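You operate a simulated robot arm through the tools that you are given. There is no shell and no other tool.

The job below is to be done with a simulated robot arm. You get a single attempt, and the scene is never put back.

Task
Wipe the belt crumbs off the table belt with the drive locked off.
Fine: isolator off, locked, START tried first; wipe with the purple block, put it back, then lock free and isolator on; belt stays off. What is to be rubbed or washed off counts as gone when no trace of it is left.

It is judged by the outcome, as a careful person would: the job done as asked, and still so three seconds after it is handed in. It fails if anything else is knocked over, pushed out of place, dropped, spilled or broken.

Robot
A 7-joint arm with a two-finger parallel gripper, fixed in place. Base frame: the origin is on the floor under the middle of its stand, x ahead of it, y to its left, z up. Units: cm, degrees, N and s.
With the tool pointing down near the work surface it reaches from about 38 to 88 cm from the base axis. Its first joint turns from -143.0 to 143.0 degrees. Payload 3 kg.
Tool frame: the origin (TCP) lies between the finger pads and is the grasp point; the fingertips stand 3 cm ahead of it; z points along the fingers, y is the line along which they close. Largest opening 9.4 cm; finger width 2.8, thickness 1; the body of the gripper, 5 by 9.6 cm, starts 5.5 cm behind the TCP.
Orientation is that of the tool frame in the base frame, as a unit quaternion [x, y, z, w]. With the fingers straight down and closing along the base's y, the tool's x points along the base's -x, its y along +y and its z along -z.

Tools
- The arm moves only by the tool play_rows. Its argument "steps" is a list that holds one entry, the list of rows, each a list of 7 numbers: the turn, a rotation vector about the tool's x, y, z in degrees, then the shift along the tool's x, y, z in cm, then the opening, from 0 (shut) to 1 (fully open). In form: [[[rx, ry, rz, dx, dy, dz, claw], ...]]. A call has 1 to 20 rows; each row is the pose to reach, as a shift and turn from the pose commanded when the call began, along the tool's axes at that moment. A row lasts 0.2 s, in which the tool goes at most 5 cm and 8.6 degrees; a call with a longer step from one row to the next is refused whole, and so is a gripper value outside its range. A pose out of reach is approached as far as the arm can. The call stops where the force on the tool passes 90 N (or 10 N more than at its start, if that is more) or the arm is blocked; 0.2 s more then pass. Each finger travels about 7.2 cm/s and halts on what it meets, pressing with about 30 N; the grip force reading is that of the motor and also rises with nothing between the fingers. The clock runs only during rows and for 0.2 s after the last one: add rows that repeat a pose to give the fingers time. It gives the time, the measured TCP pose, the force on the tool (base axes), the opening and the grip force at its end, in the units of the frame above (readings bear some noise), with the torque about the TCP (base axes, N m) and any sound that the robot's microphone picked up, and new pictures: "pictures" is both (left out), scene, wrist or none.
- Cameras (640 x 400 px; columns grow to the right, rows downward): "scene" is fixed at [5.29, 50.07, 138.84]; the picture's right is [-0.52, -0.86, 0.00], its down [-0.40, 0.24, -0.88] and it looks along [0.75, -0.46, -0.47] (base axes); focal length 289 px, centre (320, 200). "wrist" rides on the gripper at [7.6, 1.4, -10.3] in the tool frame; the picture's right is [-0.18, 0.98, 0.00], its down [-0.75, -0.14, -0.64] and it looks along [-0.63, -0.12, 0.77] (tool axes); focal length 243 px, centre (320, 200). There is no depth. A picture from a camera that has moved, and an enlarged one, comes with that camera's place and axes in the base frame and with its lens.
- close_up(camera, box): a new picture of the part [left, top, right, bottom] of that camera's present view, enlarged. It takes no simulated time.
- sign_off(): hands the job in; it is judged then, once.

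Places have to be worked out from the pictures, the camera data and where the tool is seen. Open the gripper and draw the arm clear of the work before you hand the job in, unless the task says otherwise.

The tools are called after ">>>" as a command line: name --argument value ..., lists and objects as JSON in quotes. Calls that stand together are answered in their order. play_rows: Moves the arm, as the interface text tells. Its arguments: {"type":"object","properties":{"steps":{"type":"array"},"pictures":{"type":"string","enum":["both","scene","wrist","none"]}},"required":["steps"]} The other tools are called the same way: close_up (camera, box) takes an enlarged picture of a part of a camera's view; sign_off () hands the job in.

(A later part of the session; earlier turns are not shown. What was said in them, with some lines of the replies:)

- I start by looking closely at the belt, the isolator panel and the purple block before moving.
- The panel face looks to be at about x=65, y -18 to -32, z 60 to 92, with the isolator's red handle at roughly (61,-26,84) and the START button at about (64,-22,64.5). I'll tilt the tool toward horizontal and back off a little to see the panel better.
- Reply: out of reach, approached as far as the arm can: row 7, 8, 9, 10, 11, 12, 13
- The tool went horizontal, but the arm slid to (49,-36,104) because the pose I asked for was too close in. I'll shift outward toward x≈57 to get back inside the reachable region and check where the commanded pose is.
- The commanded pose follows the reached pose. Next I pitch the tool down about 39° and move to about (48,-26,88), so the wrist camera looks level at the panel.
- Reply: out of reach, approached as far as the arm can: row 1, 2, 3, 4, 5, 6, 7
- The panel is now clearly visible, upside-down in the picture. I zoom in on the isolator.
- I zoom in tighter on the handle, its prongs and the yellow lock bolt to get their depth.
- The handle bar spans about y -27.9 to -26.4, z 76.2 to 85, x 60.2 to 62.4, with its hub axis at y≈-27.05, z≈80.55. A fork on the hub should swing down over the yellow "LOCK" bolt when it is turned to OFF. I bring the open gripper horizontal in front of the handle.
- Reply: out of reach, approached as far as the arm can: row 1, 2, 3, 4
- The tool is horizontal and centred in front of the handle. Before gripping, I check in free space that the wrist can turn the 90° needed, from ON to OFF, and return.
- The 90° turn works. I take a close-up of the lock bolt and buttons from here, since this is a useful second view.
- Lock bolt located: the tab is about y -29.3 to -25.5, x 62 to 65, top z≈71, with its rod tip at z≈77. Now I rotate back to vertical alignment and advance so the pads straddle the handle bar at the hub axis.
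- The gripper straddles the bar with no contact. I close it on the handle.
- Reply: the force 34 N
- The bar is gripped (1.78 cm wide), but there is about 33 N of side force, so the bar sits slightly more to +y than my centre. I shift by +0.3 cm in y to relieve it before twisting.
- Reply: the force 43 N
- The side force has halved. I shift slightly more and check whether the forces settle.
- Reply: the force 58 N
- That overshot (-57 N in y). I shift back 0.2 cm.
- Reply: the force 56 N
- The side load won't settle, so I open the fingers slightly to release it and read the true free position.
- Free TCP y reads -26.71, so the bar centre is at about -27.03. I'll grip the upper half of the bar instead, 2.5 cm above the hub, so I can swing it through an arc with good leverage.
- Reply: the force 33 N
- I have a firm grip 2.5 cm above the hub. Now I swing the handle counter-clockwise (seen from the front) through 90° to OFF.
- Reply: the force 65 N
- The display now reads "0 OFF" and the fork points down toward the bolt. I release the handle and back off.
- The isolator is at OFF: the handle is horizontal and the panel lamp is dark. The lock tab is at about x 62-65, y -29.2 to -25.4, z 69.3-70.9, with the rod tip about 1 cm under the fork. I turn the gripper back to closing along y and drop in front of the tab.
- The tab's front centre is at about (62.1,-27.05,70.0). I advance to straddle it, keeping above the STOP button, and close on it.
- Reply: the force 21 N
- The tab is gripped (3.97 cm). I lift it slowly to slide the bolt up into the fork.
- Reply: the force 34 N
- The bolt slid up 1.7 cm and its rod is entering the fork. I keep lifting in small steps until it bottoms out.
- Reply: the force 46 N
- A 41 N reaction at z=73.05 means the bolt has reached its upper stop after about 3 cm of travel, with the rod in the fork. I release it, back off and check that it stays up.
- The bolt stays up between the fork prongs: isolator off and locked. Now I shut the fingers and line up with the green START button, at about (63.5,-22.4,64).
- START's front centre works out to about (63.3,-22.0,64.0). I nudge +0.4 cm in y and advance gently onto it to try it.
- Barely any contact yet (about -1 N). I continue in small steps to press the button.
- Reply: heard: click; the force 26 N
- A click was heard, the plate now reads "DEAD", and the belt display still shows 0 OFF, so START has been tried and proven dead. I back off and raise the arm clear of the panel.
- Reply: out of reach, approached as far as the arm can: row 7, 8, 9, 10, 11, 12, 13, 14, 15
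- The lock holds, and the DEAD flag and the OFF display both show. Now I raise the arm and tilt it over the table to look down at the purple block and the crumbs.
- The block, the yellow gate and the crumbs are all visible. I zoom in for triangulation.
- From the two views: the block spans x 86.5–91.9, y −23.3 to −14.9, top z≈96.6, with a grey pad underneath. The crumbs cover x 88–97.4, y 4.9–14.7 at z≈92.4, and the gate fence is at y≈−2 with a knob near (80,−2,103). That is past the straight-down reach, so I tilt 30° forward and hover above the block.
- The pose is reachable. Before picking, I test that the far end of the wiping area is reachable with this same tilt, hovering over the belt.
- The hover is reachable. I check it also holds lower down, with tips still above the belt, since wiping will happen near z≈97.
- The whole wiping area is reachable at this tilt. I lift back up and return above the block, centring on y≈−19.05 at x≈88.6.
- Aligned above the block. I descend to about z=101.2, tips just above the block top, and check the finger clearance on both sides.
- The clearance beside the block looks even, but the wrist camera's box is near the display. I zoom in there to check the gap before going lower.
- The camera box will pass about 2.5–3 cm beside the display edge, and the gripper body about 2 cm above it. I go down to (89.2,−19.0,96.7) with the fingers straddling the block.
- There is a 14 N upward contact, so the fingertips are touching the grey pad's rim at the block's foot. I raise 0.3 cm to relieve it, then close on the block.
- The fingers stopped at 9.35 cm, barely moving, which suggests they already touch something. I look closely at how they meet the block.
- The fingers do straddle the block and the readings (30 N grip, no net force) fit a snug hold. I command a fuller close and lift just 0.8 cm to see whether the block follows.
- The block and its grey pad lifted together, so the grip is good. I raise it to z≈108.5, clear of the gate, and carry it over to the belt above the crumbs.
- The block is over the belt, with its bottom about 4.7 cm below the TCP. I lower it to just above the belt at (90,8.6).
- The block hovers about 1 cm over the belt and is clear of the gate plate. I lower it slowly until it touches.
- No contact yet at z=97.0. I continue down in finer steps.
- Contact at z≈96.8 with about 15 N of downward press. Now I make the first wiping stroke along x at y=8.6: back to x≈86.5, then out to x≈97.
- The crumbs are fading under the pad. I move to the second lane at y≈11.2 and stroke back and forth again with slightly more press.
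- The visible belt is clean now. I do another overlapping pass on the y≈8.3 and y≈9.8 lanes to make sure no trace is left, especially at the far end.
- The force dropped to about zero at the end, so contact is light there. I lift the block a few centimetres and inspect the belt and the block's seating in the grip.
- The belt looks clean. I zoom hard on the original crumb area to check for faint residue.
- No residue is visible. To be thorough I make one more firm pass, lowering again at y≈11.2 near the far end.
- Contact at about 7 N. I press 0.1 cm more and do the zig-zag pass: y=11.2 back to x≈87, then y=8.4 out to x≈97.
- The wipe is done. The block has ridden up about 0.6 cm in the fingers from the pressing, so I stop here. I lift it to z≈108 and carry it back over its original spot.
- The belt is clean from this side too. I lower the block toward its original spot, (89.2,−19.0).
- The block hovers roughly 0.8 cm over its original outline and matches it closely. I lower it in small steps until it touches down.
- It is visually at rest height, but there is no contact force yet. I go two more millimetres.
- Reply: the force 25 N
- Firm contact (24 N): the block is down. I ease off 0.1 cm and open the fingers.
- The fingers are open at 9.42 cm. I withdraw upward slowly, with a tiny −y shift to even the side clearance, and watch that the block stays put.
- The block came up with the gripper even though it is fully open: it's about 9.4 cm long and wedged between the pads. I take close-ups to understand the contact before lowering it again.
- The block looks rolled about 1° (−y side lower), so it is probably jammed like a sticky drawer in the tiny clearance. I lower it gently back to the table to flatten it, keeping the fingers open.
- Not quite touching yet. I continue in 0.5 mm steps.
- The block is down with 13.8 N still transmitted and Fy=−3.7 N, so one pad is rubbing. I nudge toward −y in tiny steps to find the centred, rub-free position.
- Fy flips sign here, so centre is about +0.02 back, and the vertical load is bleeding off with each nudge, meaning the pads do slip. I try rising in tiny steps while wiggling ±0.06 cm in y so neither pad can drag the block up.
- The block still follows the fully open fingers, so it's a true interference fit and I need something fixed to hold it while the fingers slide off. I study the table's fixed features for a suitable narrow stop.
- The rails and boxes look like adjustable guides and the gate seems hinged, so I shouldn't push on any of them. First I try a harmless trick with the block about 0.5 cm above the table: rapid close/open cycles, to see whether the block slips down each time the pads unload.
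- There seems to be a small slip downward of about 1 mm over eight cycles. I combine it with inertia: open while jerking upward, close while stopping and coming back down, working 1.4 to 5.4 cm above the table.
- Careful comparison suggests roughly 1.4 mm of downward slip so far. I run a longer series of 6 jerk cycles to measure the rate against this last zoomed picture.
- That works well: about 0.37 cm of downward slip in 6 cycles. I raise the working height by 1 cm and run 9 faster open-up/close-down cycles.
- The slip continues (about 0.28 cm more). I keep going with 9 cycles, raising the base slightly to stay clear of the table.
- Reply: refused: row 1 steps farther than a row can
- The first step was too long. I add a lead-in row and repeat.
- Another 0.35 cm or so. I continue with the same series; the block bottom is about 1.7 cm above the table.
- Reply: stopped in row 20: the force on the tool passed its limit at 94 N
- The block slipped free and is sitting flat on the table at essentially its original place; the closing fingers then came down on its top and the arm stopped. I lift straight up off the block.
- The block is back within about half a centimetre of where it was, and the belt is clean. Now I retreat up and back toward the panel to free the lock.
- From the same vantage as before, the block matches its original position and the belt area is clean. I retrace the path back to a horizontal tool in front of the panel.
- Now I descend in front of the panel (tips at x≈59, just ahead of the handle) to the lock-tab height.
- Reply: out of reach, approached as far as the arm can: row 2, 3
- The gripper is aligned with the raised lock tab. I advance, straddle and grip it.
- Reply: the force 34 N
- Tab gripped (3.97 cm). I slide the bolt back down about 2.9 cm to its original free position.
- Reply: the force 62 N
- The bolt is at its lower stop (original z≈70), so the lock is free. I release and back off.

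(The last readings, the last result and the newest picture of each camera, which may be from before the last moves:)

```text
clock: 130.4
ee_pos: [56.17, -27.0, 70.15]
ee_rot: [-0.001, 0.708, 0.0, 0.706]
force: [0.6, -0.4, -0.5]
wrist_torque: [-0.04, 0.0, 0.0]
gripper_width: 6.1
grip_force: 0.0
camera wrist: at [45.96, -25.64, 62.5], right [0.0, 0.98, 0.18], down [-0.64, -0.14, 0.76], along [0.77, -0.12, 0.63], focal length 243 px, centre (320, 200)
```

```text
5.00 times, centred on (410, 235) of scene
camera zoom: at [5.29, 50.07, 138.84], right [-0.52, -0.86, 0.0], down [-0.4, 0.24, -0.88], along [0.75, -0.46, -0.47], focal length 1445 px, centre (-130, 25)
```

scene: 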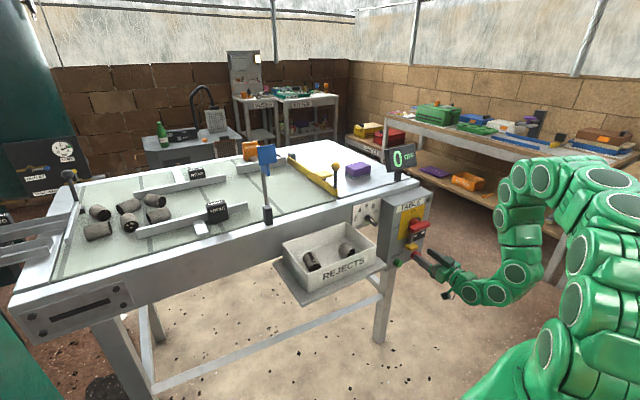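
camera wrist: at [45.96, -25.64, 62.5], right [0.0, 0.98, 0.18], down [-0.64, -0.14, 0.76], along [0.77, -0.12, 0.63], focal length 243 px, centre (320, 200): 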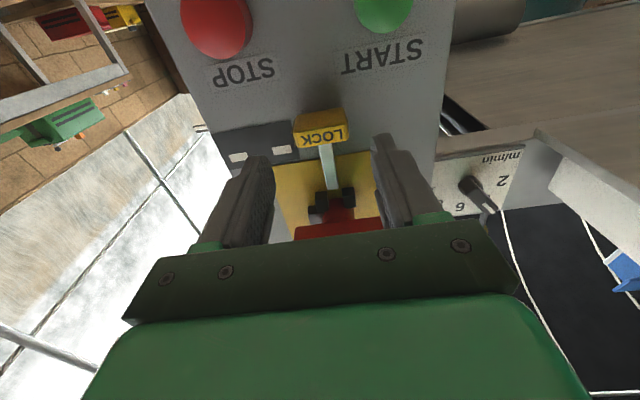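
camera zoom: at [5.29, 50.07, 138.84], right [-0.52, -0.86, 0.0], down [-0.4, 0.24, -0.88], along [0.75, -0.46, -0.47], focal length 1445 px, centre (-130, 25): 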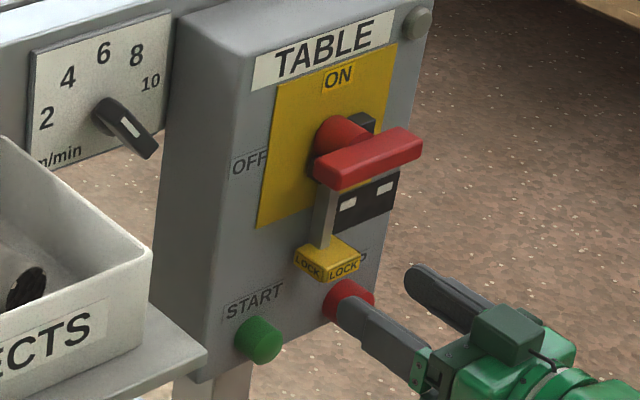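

The lock is free at its original position. Now I rotate the gripper to close vertically and line it up with the +y half of the horizontal handle at (y≈−24.5, z≈80.5).

>>> play_rows --steps '[[[0, 0, -8.4, -0.95, 0.2, -0.3, 0.5], [0, 0, -16.8, -1.9, 0.45, -0.4, 0.4], [0, 0, -25.2, -2.85, 0.7, -0.4, 0.4], [0, 0, -33.6, -3.8, 0.9, -0.4, 0.4], [0, 0, -42, -4.75, 1.15, -0.4, 0.4], [0, 0, -50.4, -5.7, 1.4, -0.4, 0.4], [0, 0, -58.8, -6.65, 1.6, -0.4, 0.4], [0, 0, -67.2, -7.6, 1.85, -0.4, 0.4], [0, 0, -75.6, -8.55, 2.1, -0.4, 0.4], [0, 0, -84, -9.5, 2.3, -0.4, 0.4], [0, 0, -90, -10.35, 2.5, -0.4, 0.4], [0, 0, -90, -10.35, 2.5, -0.4, 0.4]]]'

>>> close_up --camera "wrist" --box '[200, 0, 450, 240]'

```text
clock: 133.0
ee_pos: [55.78, -24.65, 80.56]
ee_rot: [0.502, -0.5, 0.5, -0.499]
force: [-0.3, 0.1, 0.5]
wrist_torque: [0.05, -0.01, -0.03]
gripper_width: 3.76
grip_force: 0.1
camera wrist: at [45.57, -32.24, 79.08], right [0.0, 0.18, -0.98], down [-0.64, 0.75, 0.14], along [0.77, 0.63, 0.11], focal length 243 px, centre (320, 200)
```

scene: 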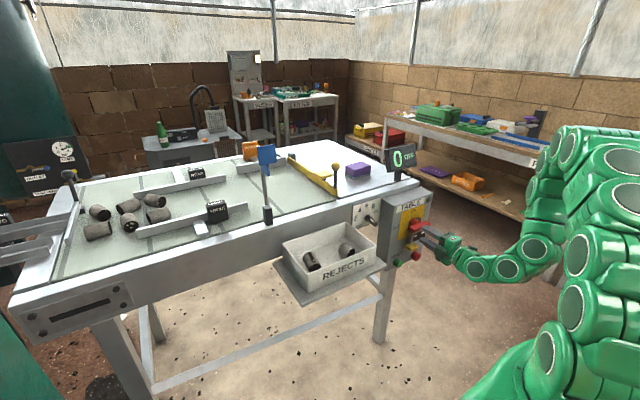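
wrist: 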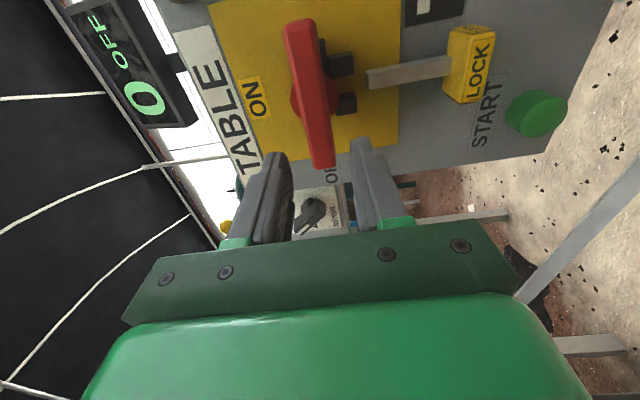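

```text
1.67 times, centred on (325, 120) of wrist
camera zoom: at [45.57, -32.24, 79.08], right [0.0, 0.18, -0.98], down [-0.64, 0.75, 0.14], along [0.77, 0.63, 0.11], focal length 404 px, centre (312, 333)
```

zoom: 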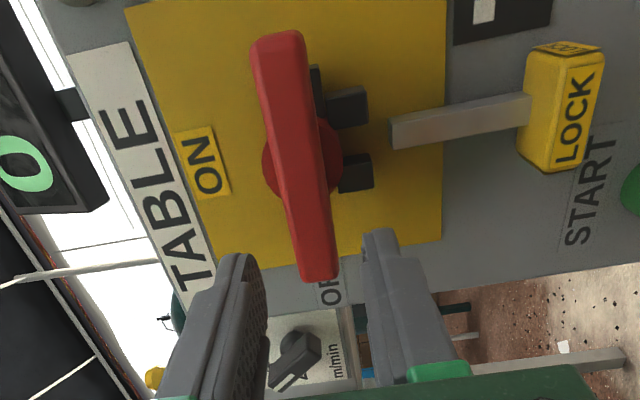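

Positioned like right after the OFF turn. I advance 4 cm to straddle the bar and close on it.

>>> play_rows --steps '[[[0, 0, 0, -0.1, 0, 1.4, 0.4], [0, 0, 0, -0.1, 0, 2.8, 0.4], [0, 0, 0, -0.1, 0, 4.0, 0.4], [0, 0, 0, -0.1, 0, 4.0, 0.4], [0, 0, 0, -0.1, 0, 4.0, 0], [0, 0, 0, -0.1, 0, 4.0, 0], [0, 0, 0, -0.1, 0, 4.0, 0]]]' --pictures "wrist"

```text
clock: 134.6
ee_pos: [59.62, -24.45, 80.52]
ee_rot: [0.501, -0.499, 0.501, -0.499]
force: [3.5, 3.2, 16.1]
wrist_torque: [-0.16, -0.46, 0.09]
gripper_width: 1.77
grip_force: 45.1
camera wrist: at [49.48, -32.09, 78.98], right [0.0, 0.18, -0.98], down [-0.64, 0.75, 0.14], along [0.77, 0.63, 0.12], focal length 243 px, centre (320, 200)
```

wrist: 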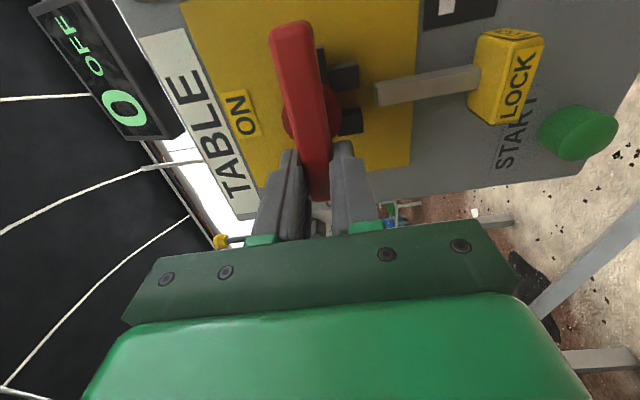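

The bar is gripped (1.77 cm). I swing it back 90° clockwise to ON.

>>> play_rows --steps '[[[0, 0, 7.5, 0.02, -0.33, 0, 0], [0, 0, 15, 0.09, -0.66, 0, 0], [0, 0, 22.5, 0.19, -0.98, 0, 0], [0, 0, 30, 0.34, -1.275, 0, 0], [0, 0, 37.5, 0.53, -1.55, 0, 0], [0, 0, 45, 0.75, -1.8, 0, 0], [0, 0, 52.5, 1.0, -2.02, 0, 0], [0, 0, 60, 1.275, -2.21, 0, 0], [0, 0, 67.5, 1.57, -2.36, 0, 0], [0, 0, 75, 1.89, -2.46, 0, 0], [0, 0, 82.5, 2.22, -2.53, 0, 0], [0, 0, 90, 2.55, -2.55, 0, 0], [0, 0, 90, 2.55, -2.55, 0, 0]]]'

>>> close_up --camera "scene" --box '[375, 135, 445, 275]'

```text
clock: 137.4
ee_pos: [59.77, -26.94, 83.05]
ee_rot: [0.002, 0.709, -0.001, 0.705]
force: [-14.3, 6.5, -41.0]
wrist_torque: [0.12, 0.96, 0.4]
gripper_width: 1.73
grip_force: 45.3
camera wrist: at [49.51, -25.53, 75.39], right [0.0, 0.98, 0.18], down [-0.64, -0.14, 0.76], along [0.77, -0.12, 0.63], focal length 243 px, centre (320, 200)
```

scene: 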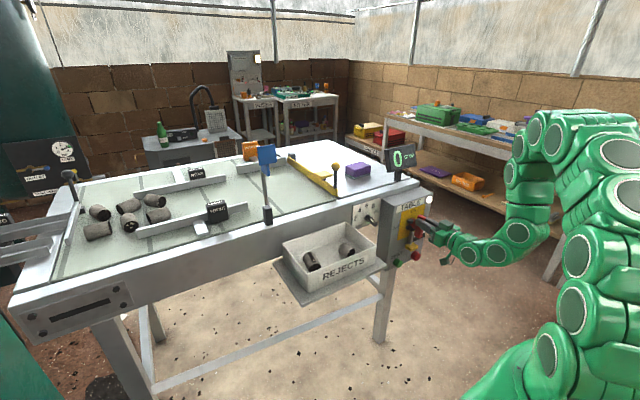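
wrist: 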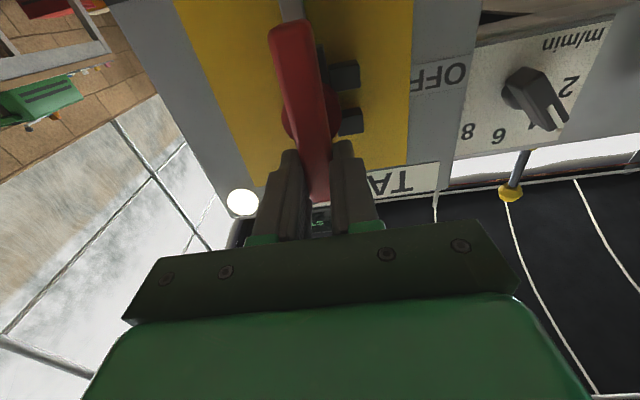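

```text
2.86 times, centred on (410, 205) of scene
camera zoom: at [5.29, 50.07, 138.84], right [-0.52, -0.86, 0.0], down [-0.4, 0.24, -0.88], along [0.75, -0.46, -0.47], focal length 826 px, centre (63, 186)
```

zoom: 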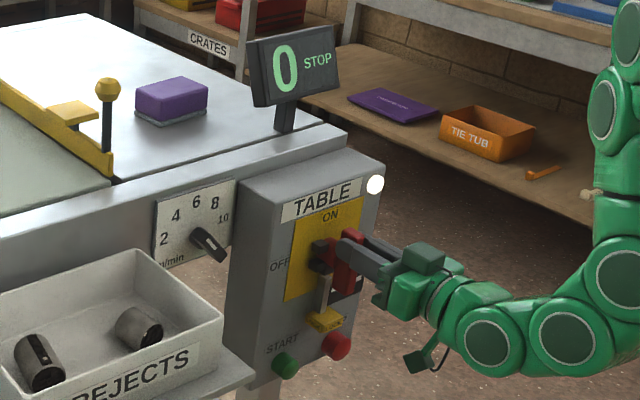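

The lamp is lit and the display reads "0 STOP": isolator on, belt still off. I release the handle and back off.

>>> play_rows --steps '[[[0, 0, 0, 0, 0, 0, 0.4], [0, 0, 0, 0, 0, 0, 0.4], [0, 0, 0, 0, 0, 0, 0.4], [0, 0, 0, 0, 0, -1.3, 0.4], [0, 0, 0, 0, 0, -2.6, 0.4], [0, 0, 0, 0, 0, -4.0, 0.4], [0, 0, 0, 0, 0, -4.0, 0.6]]]'

>>> close_up --camera "scene" --box '[375, 135, 445, 275]'

```text
clock: 139.0
ee_pos: [55.78, -27.08, 82.98]
ee_rot: [0.0, 0.708, -0.001, 0.706]
force: [-0.8, 0.7, 0.1]
wrist_torque: [-0.05, 0.01, 0.0]
gripper_width: 5.64
grip_force: 0.0
camera wrist: at [45.57, -25.63, 75.33], right [0.0, 0.98, 0.18], down [-0.64, -0.14, 0.76], along [0.77, -0.12, 0.63], focal length 243 px, centre (320, 200)
```

scene: 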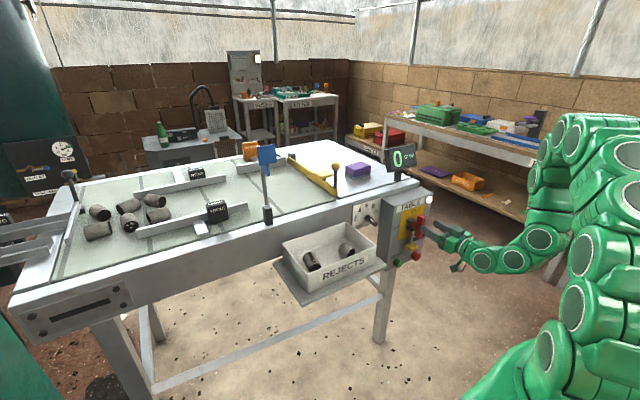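
wrist: 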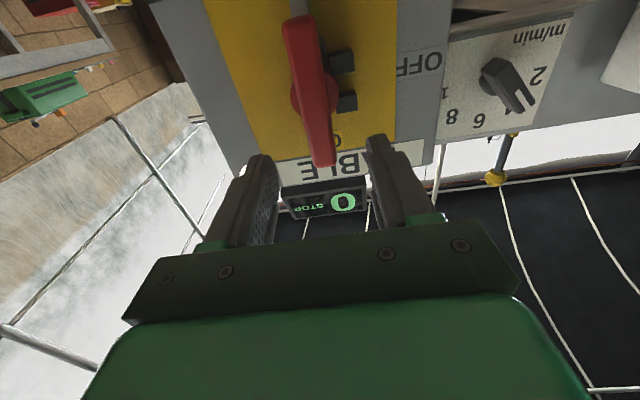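

```text
2.86 times, centred on (410, 205) of scene
camera zoom: at [5.29, 50.07, 138.84], right [-0.52, -0.86, 0.0], down [-0.4, 0.24, -0.88], along [0.75, -0.46, -0.47], focal length 826 px, centre (63, 186)
```

zoom: 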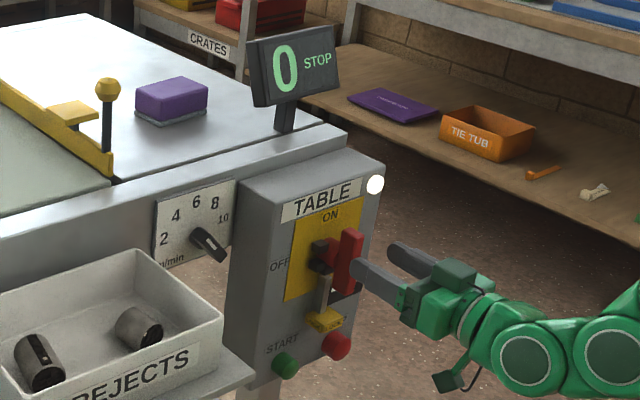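

The handle is vertical at ON, the lamp lit, the lock free, the display "0 STOP". I draw the arm up and clear of the panel with the gripper open.

>>> play_rows --steps '[[[0, 0, 0, 0, -1.0, -0.5, 0.8], [0, 0, 0, -2, -2.5, -0.5, 1], [0, 0, 0, -5.5, -4.0, -0.5, 1], [0, 0, 0, -9.5, -4.5, -0.3, 1], [0, 0, 0, -13.5, -4.5, 0, 1], [0, 0, 0, -17.5, -4.5, 0, 1], [0, 0, 0, -21.5, -4.5, 0, 1], [0, 0, 0, -25.5, -4.5, 0, 1], [0, 0, 0, -29, -4.5, 0, 1], [0, 0, 0, -29, -4.5, 0, 1]]]'

>>> close_up --camera "scene" --box '[375, 135, 445, 275]'

>>> close_up --camera "scene" --box '[255, 140, 405, 234]'

>>> close_up --camera "scene" --box '[268, 170, 316, 202]'

```text
clock: 141.2
ee_pos: [55.8, -31.33, 112.24]
ee_rot: [0.0, 0.708, -0.001, 0.706]
force: [0.0, 0.0, 0.0]
wrist_torque: [-0.02, 0.02, 0.01]
gripper_width: 9.4
grip_force: 0.0
out of reach, approached as far as the arm can: row 5, 6, 7, 8
camera wrist: at [45.58, -30.0, 104.42], right [0.0, 0.98, 0.18], down [-0.64, -0.14, 0.76], along [0.77, -0.12, 0.63], focal length 243 px, centre (320, 200)
```

scene: 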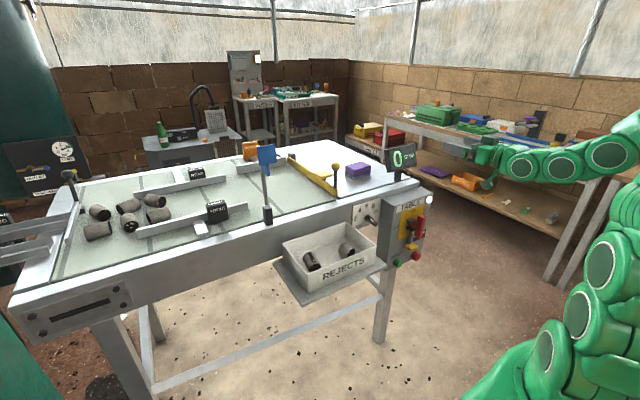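
wrist: 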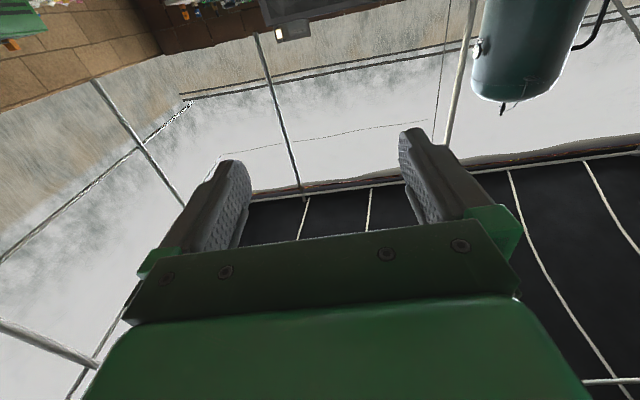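

```text
2.86 times, centred on (410, 205) of scene
camera zoom: at [5.29, 50.07, 138.84], right [-0.52, -0.86, 0.0], down [-0.4, 0.24, -0.88], along [0.75, -0.46, -0.47], focal length 826 px, centre (63, 186)
```

zoom: 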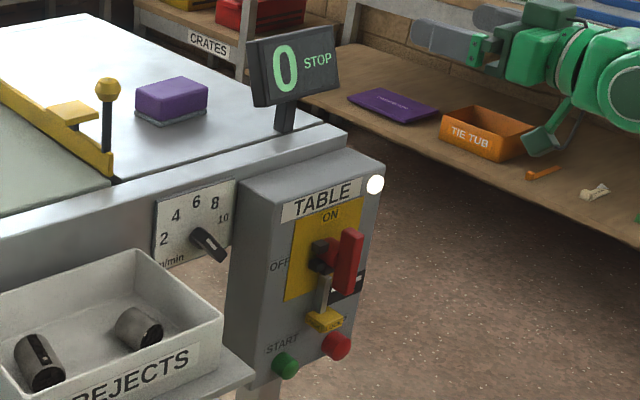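

```text
4.26 times, centred on (330, 187) of scene
camera zoom: at [5.29, 50.07, 138.84], right [-0.52, -0.86, 0.0], down [-0.4, 0.24, -0.88], along [0.75, -0.46, -0.47], focal length 1230 px, centre (277, 255)
```

zoom: 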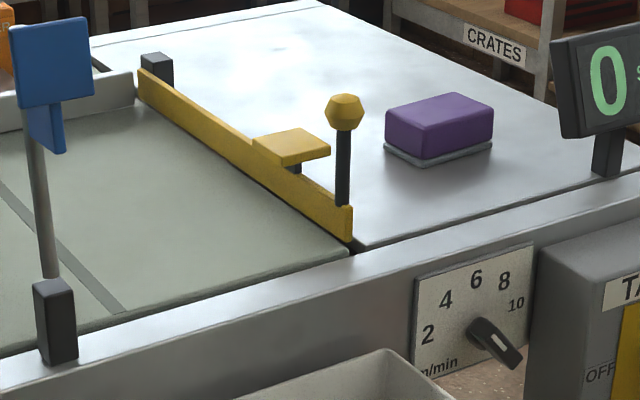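

```text
12.50 times, centred on (292, 186) of scene
camera zoom: at [5.29, 50.07, 138.84], right [-0.52, -0.86, 0.0], down [-0.4, 0.24, -0.88], along [0.75, -0.46, -0.47], focal length 3612 px, centre (670, 375)
```

zoom: 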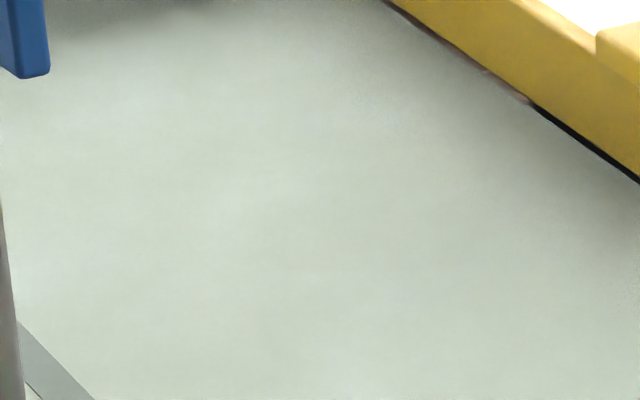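

Everything checks out: the belt is clean and stopped ("0 STOP"), the block is back in its place, the lock is free and the isolator is at ON with its lamp lit. The gripper is open and clear of the work, so I hand the job in.

>>> sign_off

```text
The job is handed in.
```

The crumbs are wiped off the belt, with the drive locked off while I wiped, and I've handed the job in. No trace shows in close-ups from either camera.

- **Lock-off:** I turned the isolator to OFF and slid the lock up. I then pressed START: it clicked, the belt stayed still and the panel flag showed "DEAD".
- **Wipe:** I made several overlapping passes with the purple block over the whole crumb area.
- **Block:** It is back within about half a centimetre of its original spot, turned by a few degrees at most. Its long side is about as wide as the gripper's full opening, so it wedged when I let go. I had to shake it loose just above its place, and it fell a few centimetres onto the table. The closing fingers then pressed down on its top once, at about 94 N, before the arm stopped.
- **Power back on:** I slid the lock down and turned the isolator to ON. The lamp is lit, the display reads "0 STOP" and the belt is off.

Nothing else looks moved in the final pictures. The arm is clear of the work with the gripper open.
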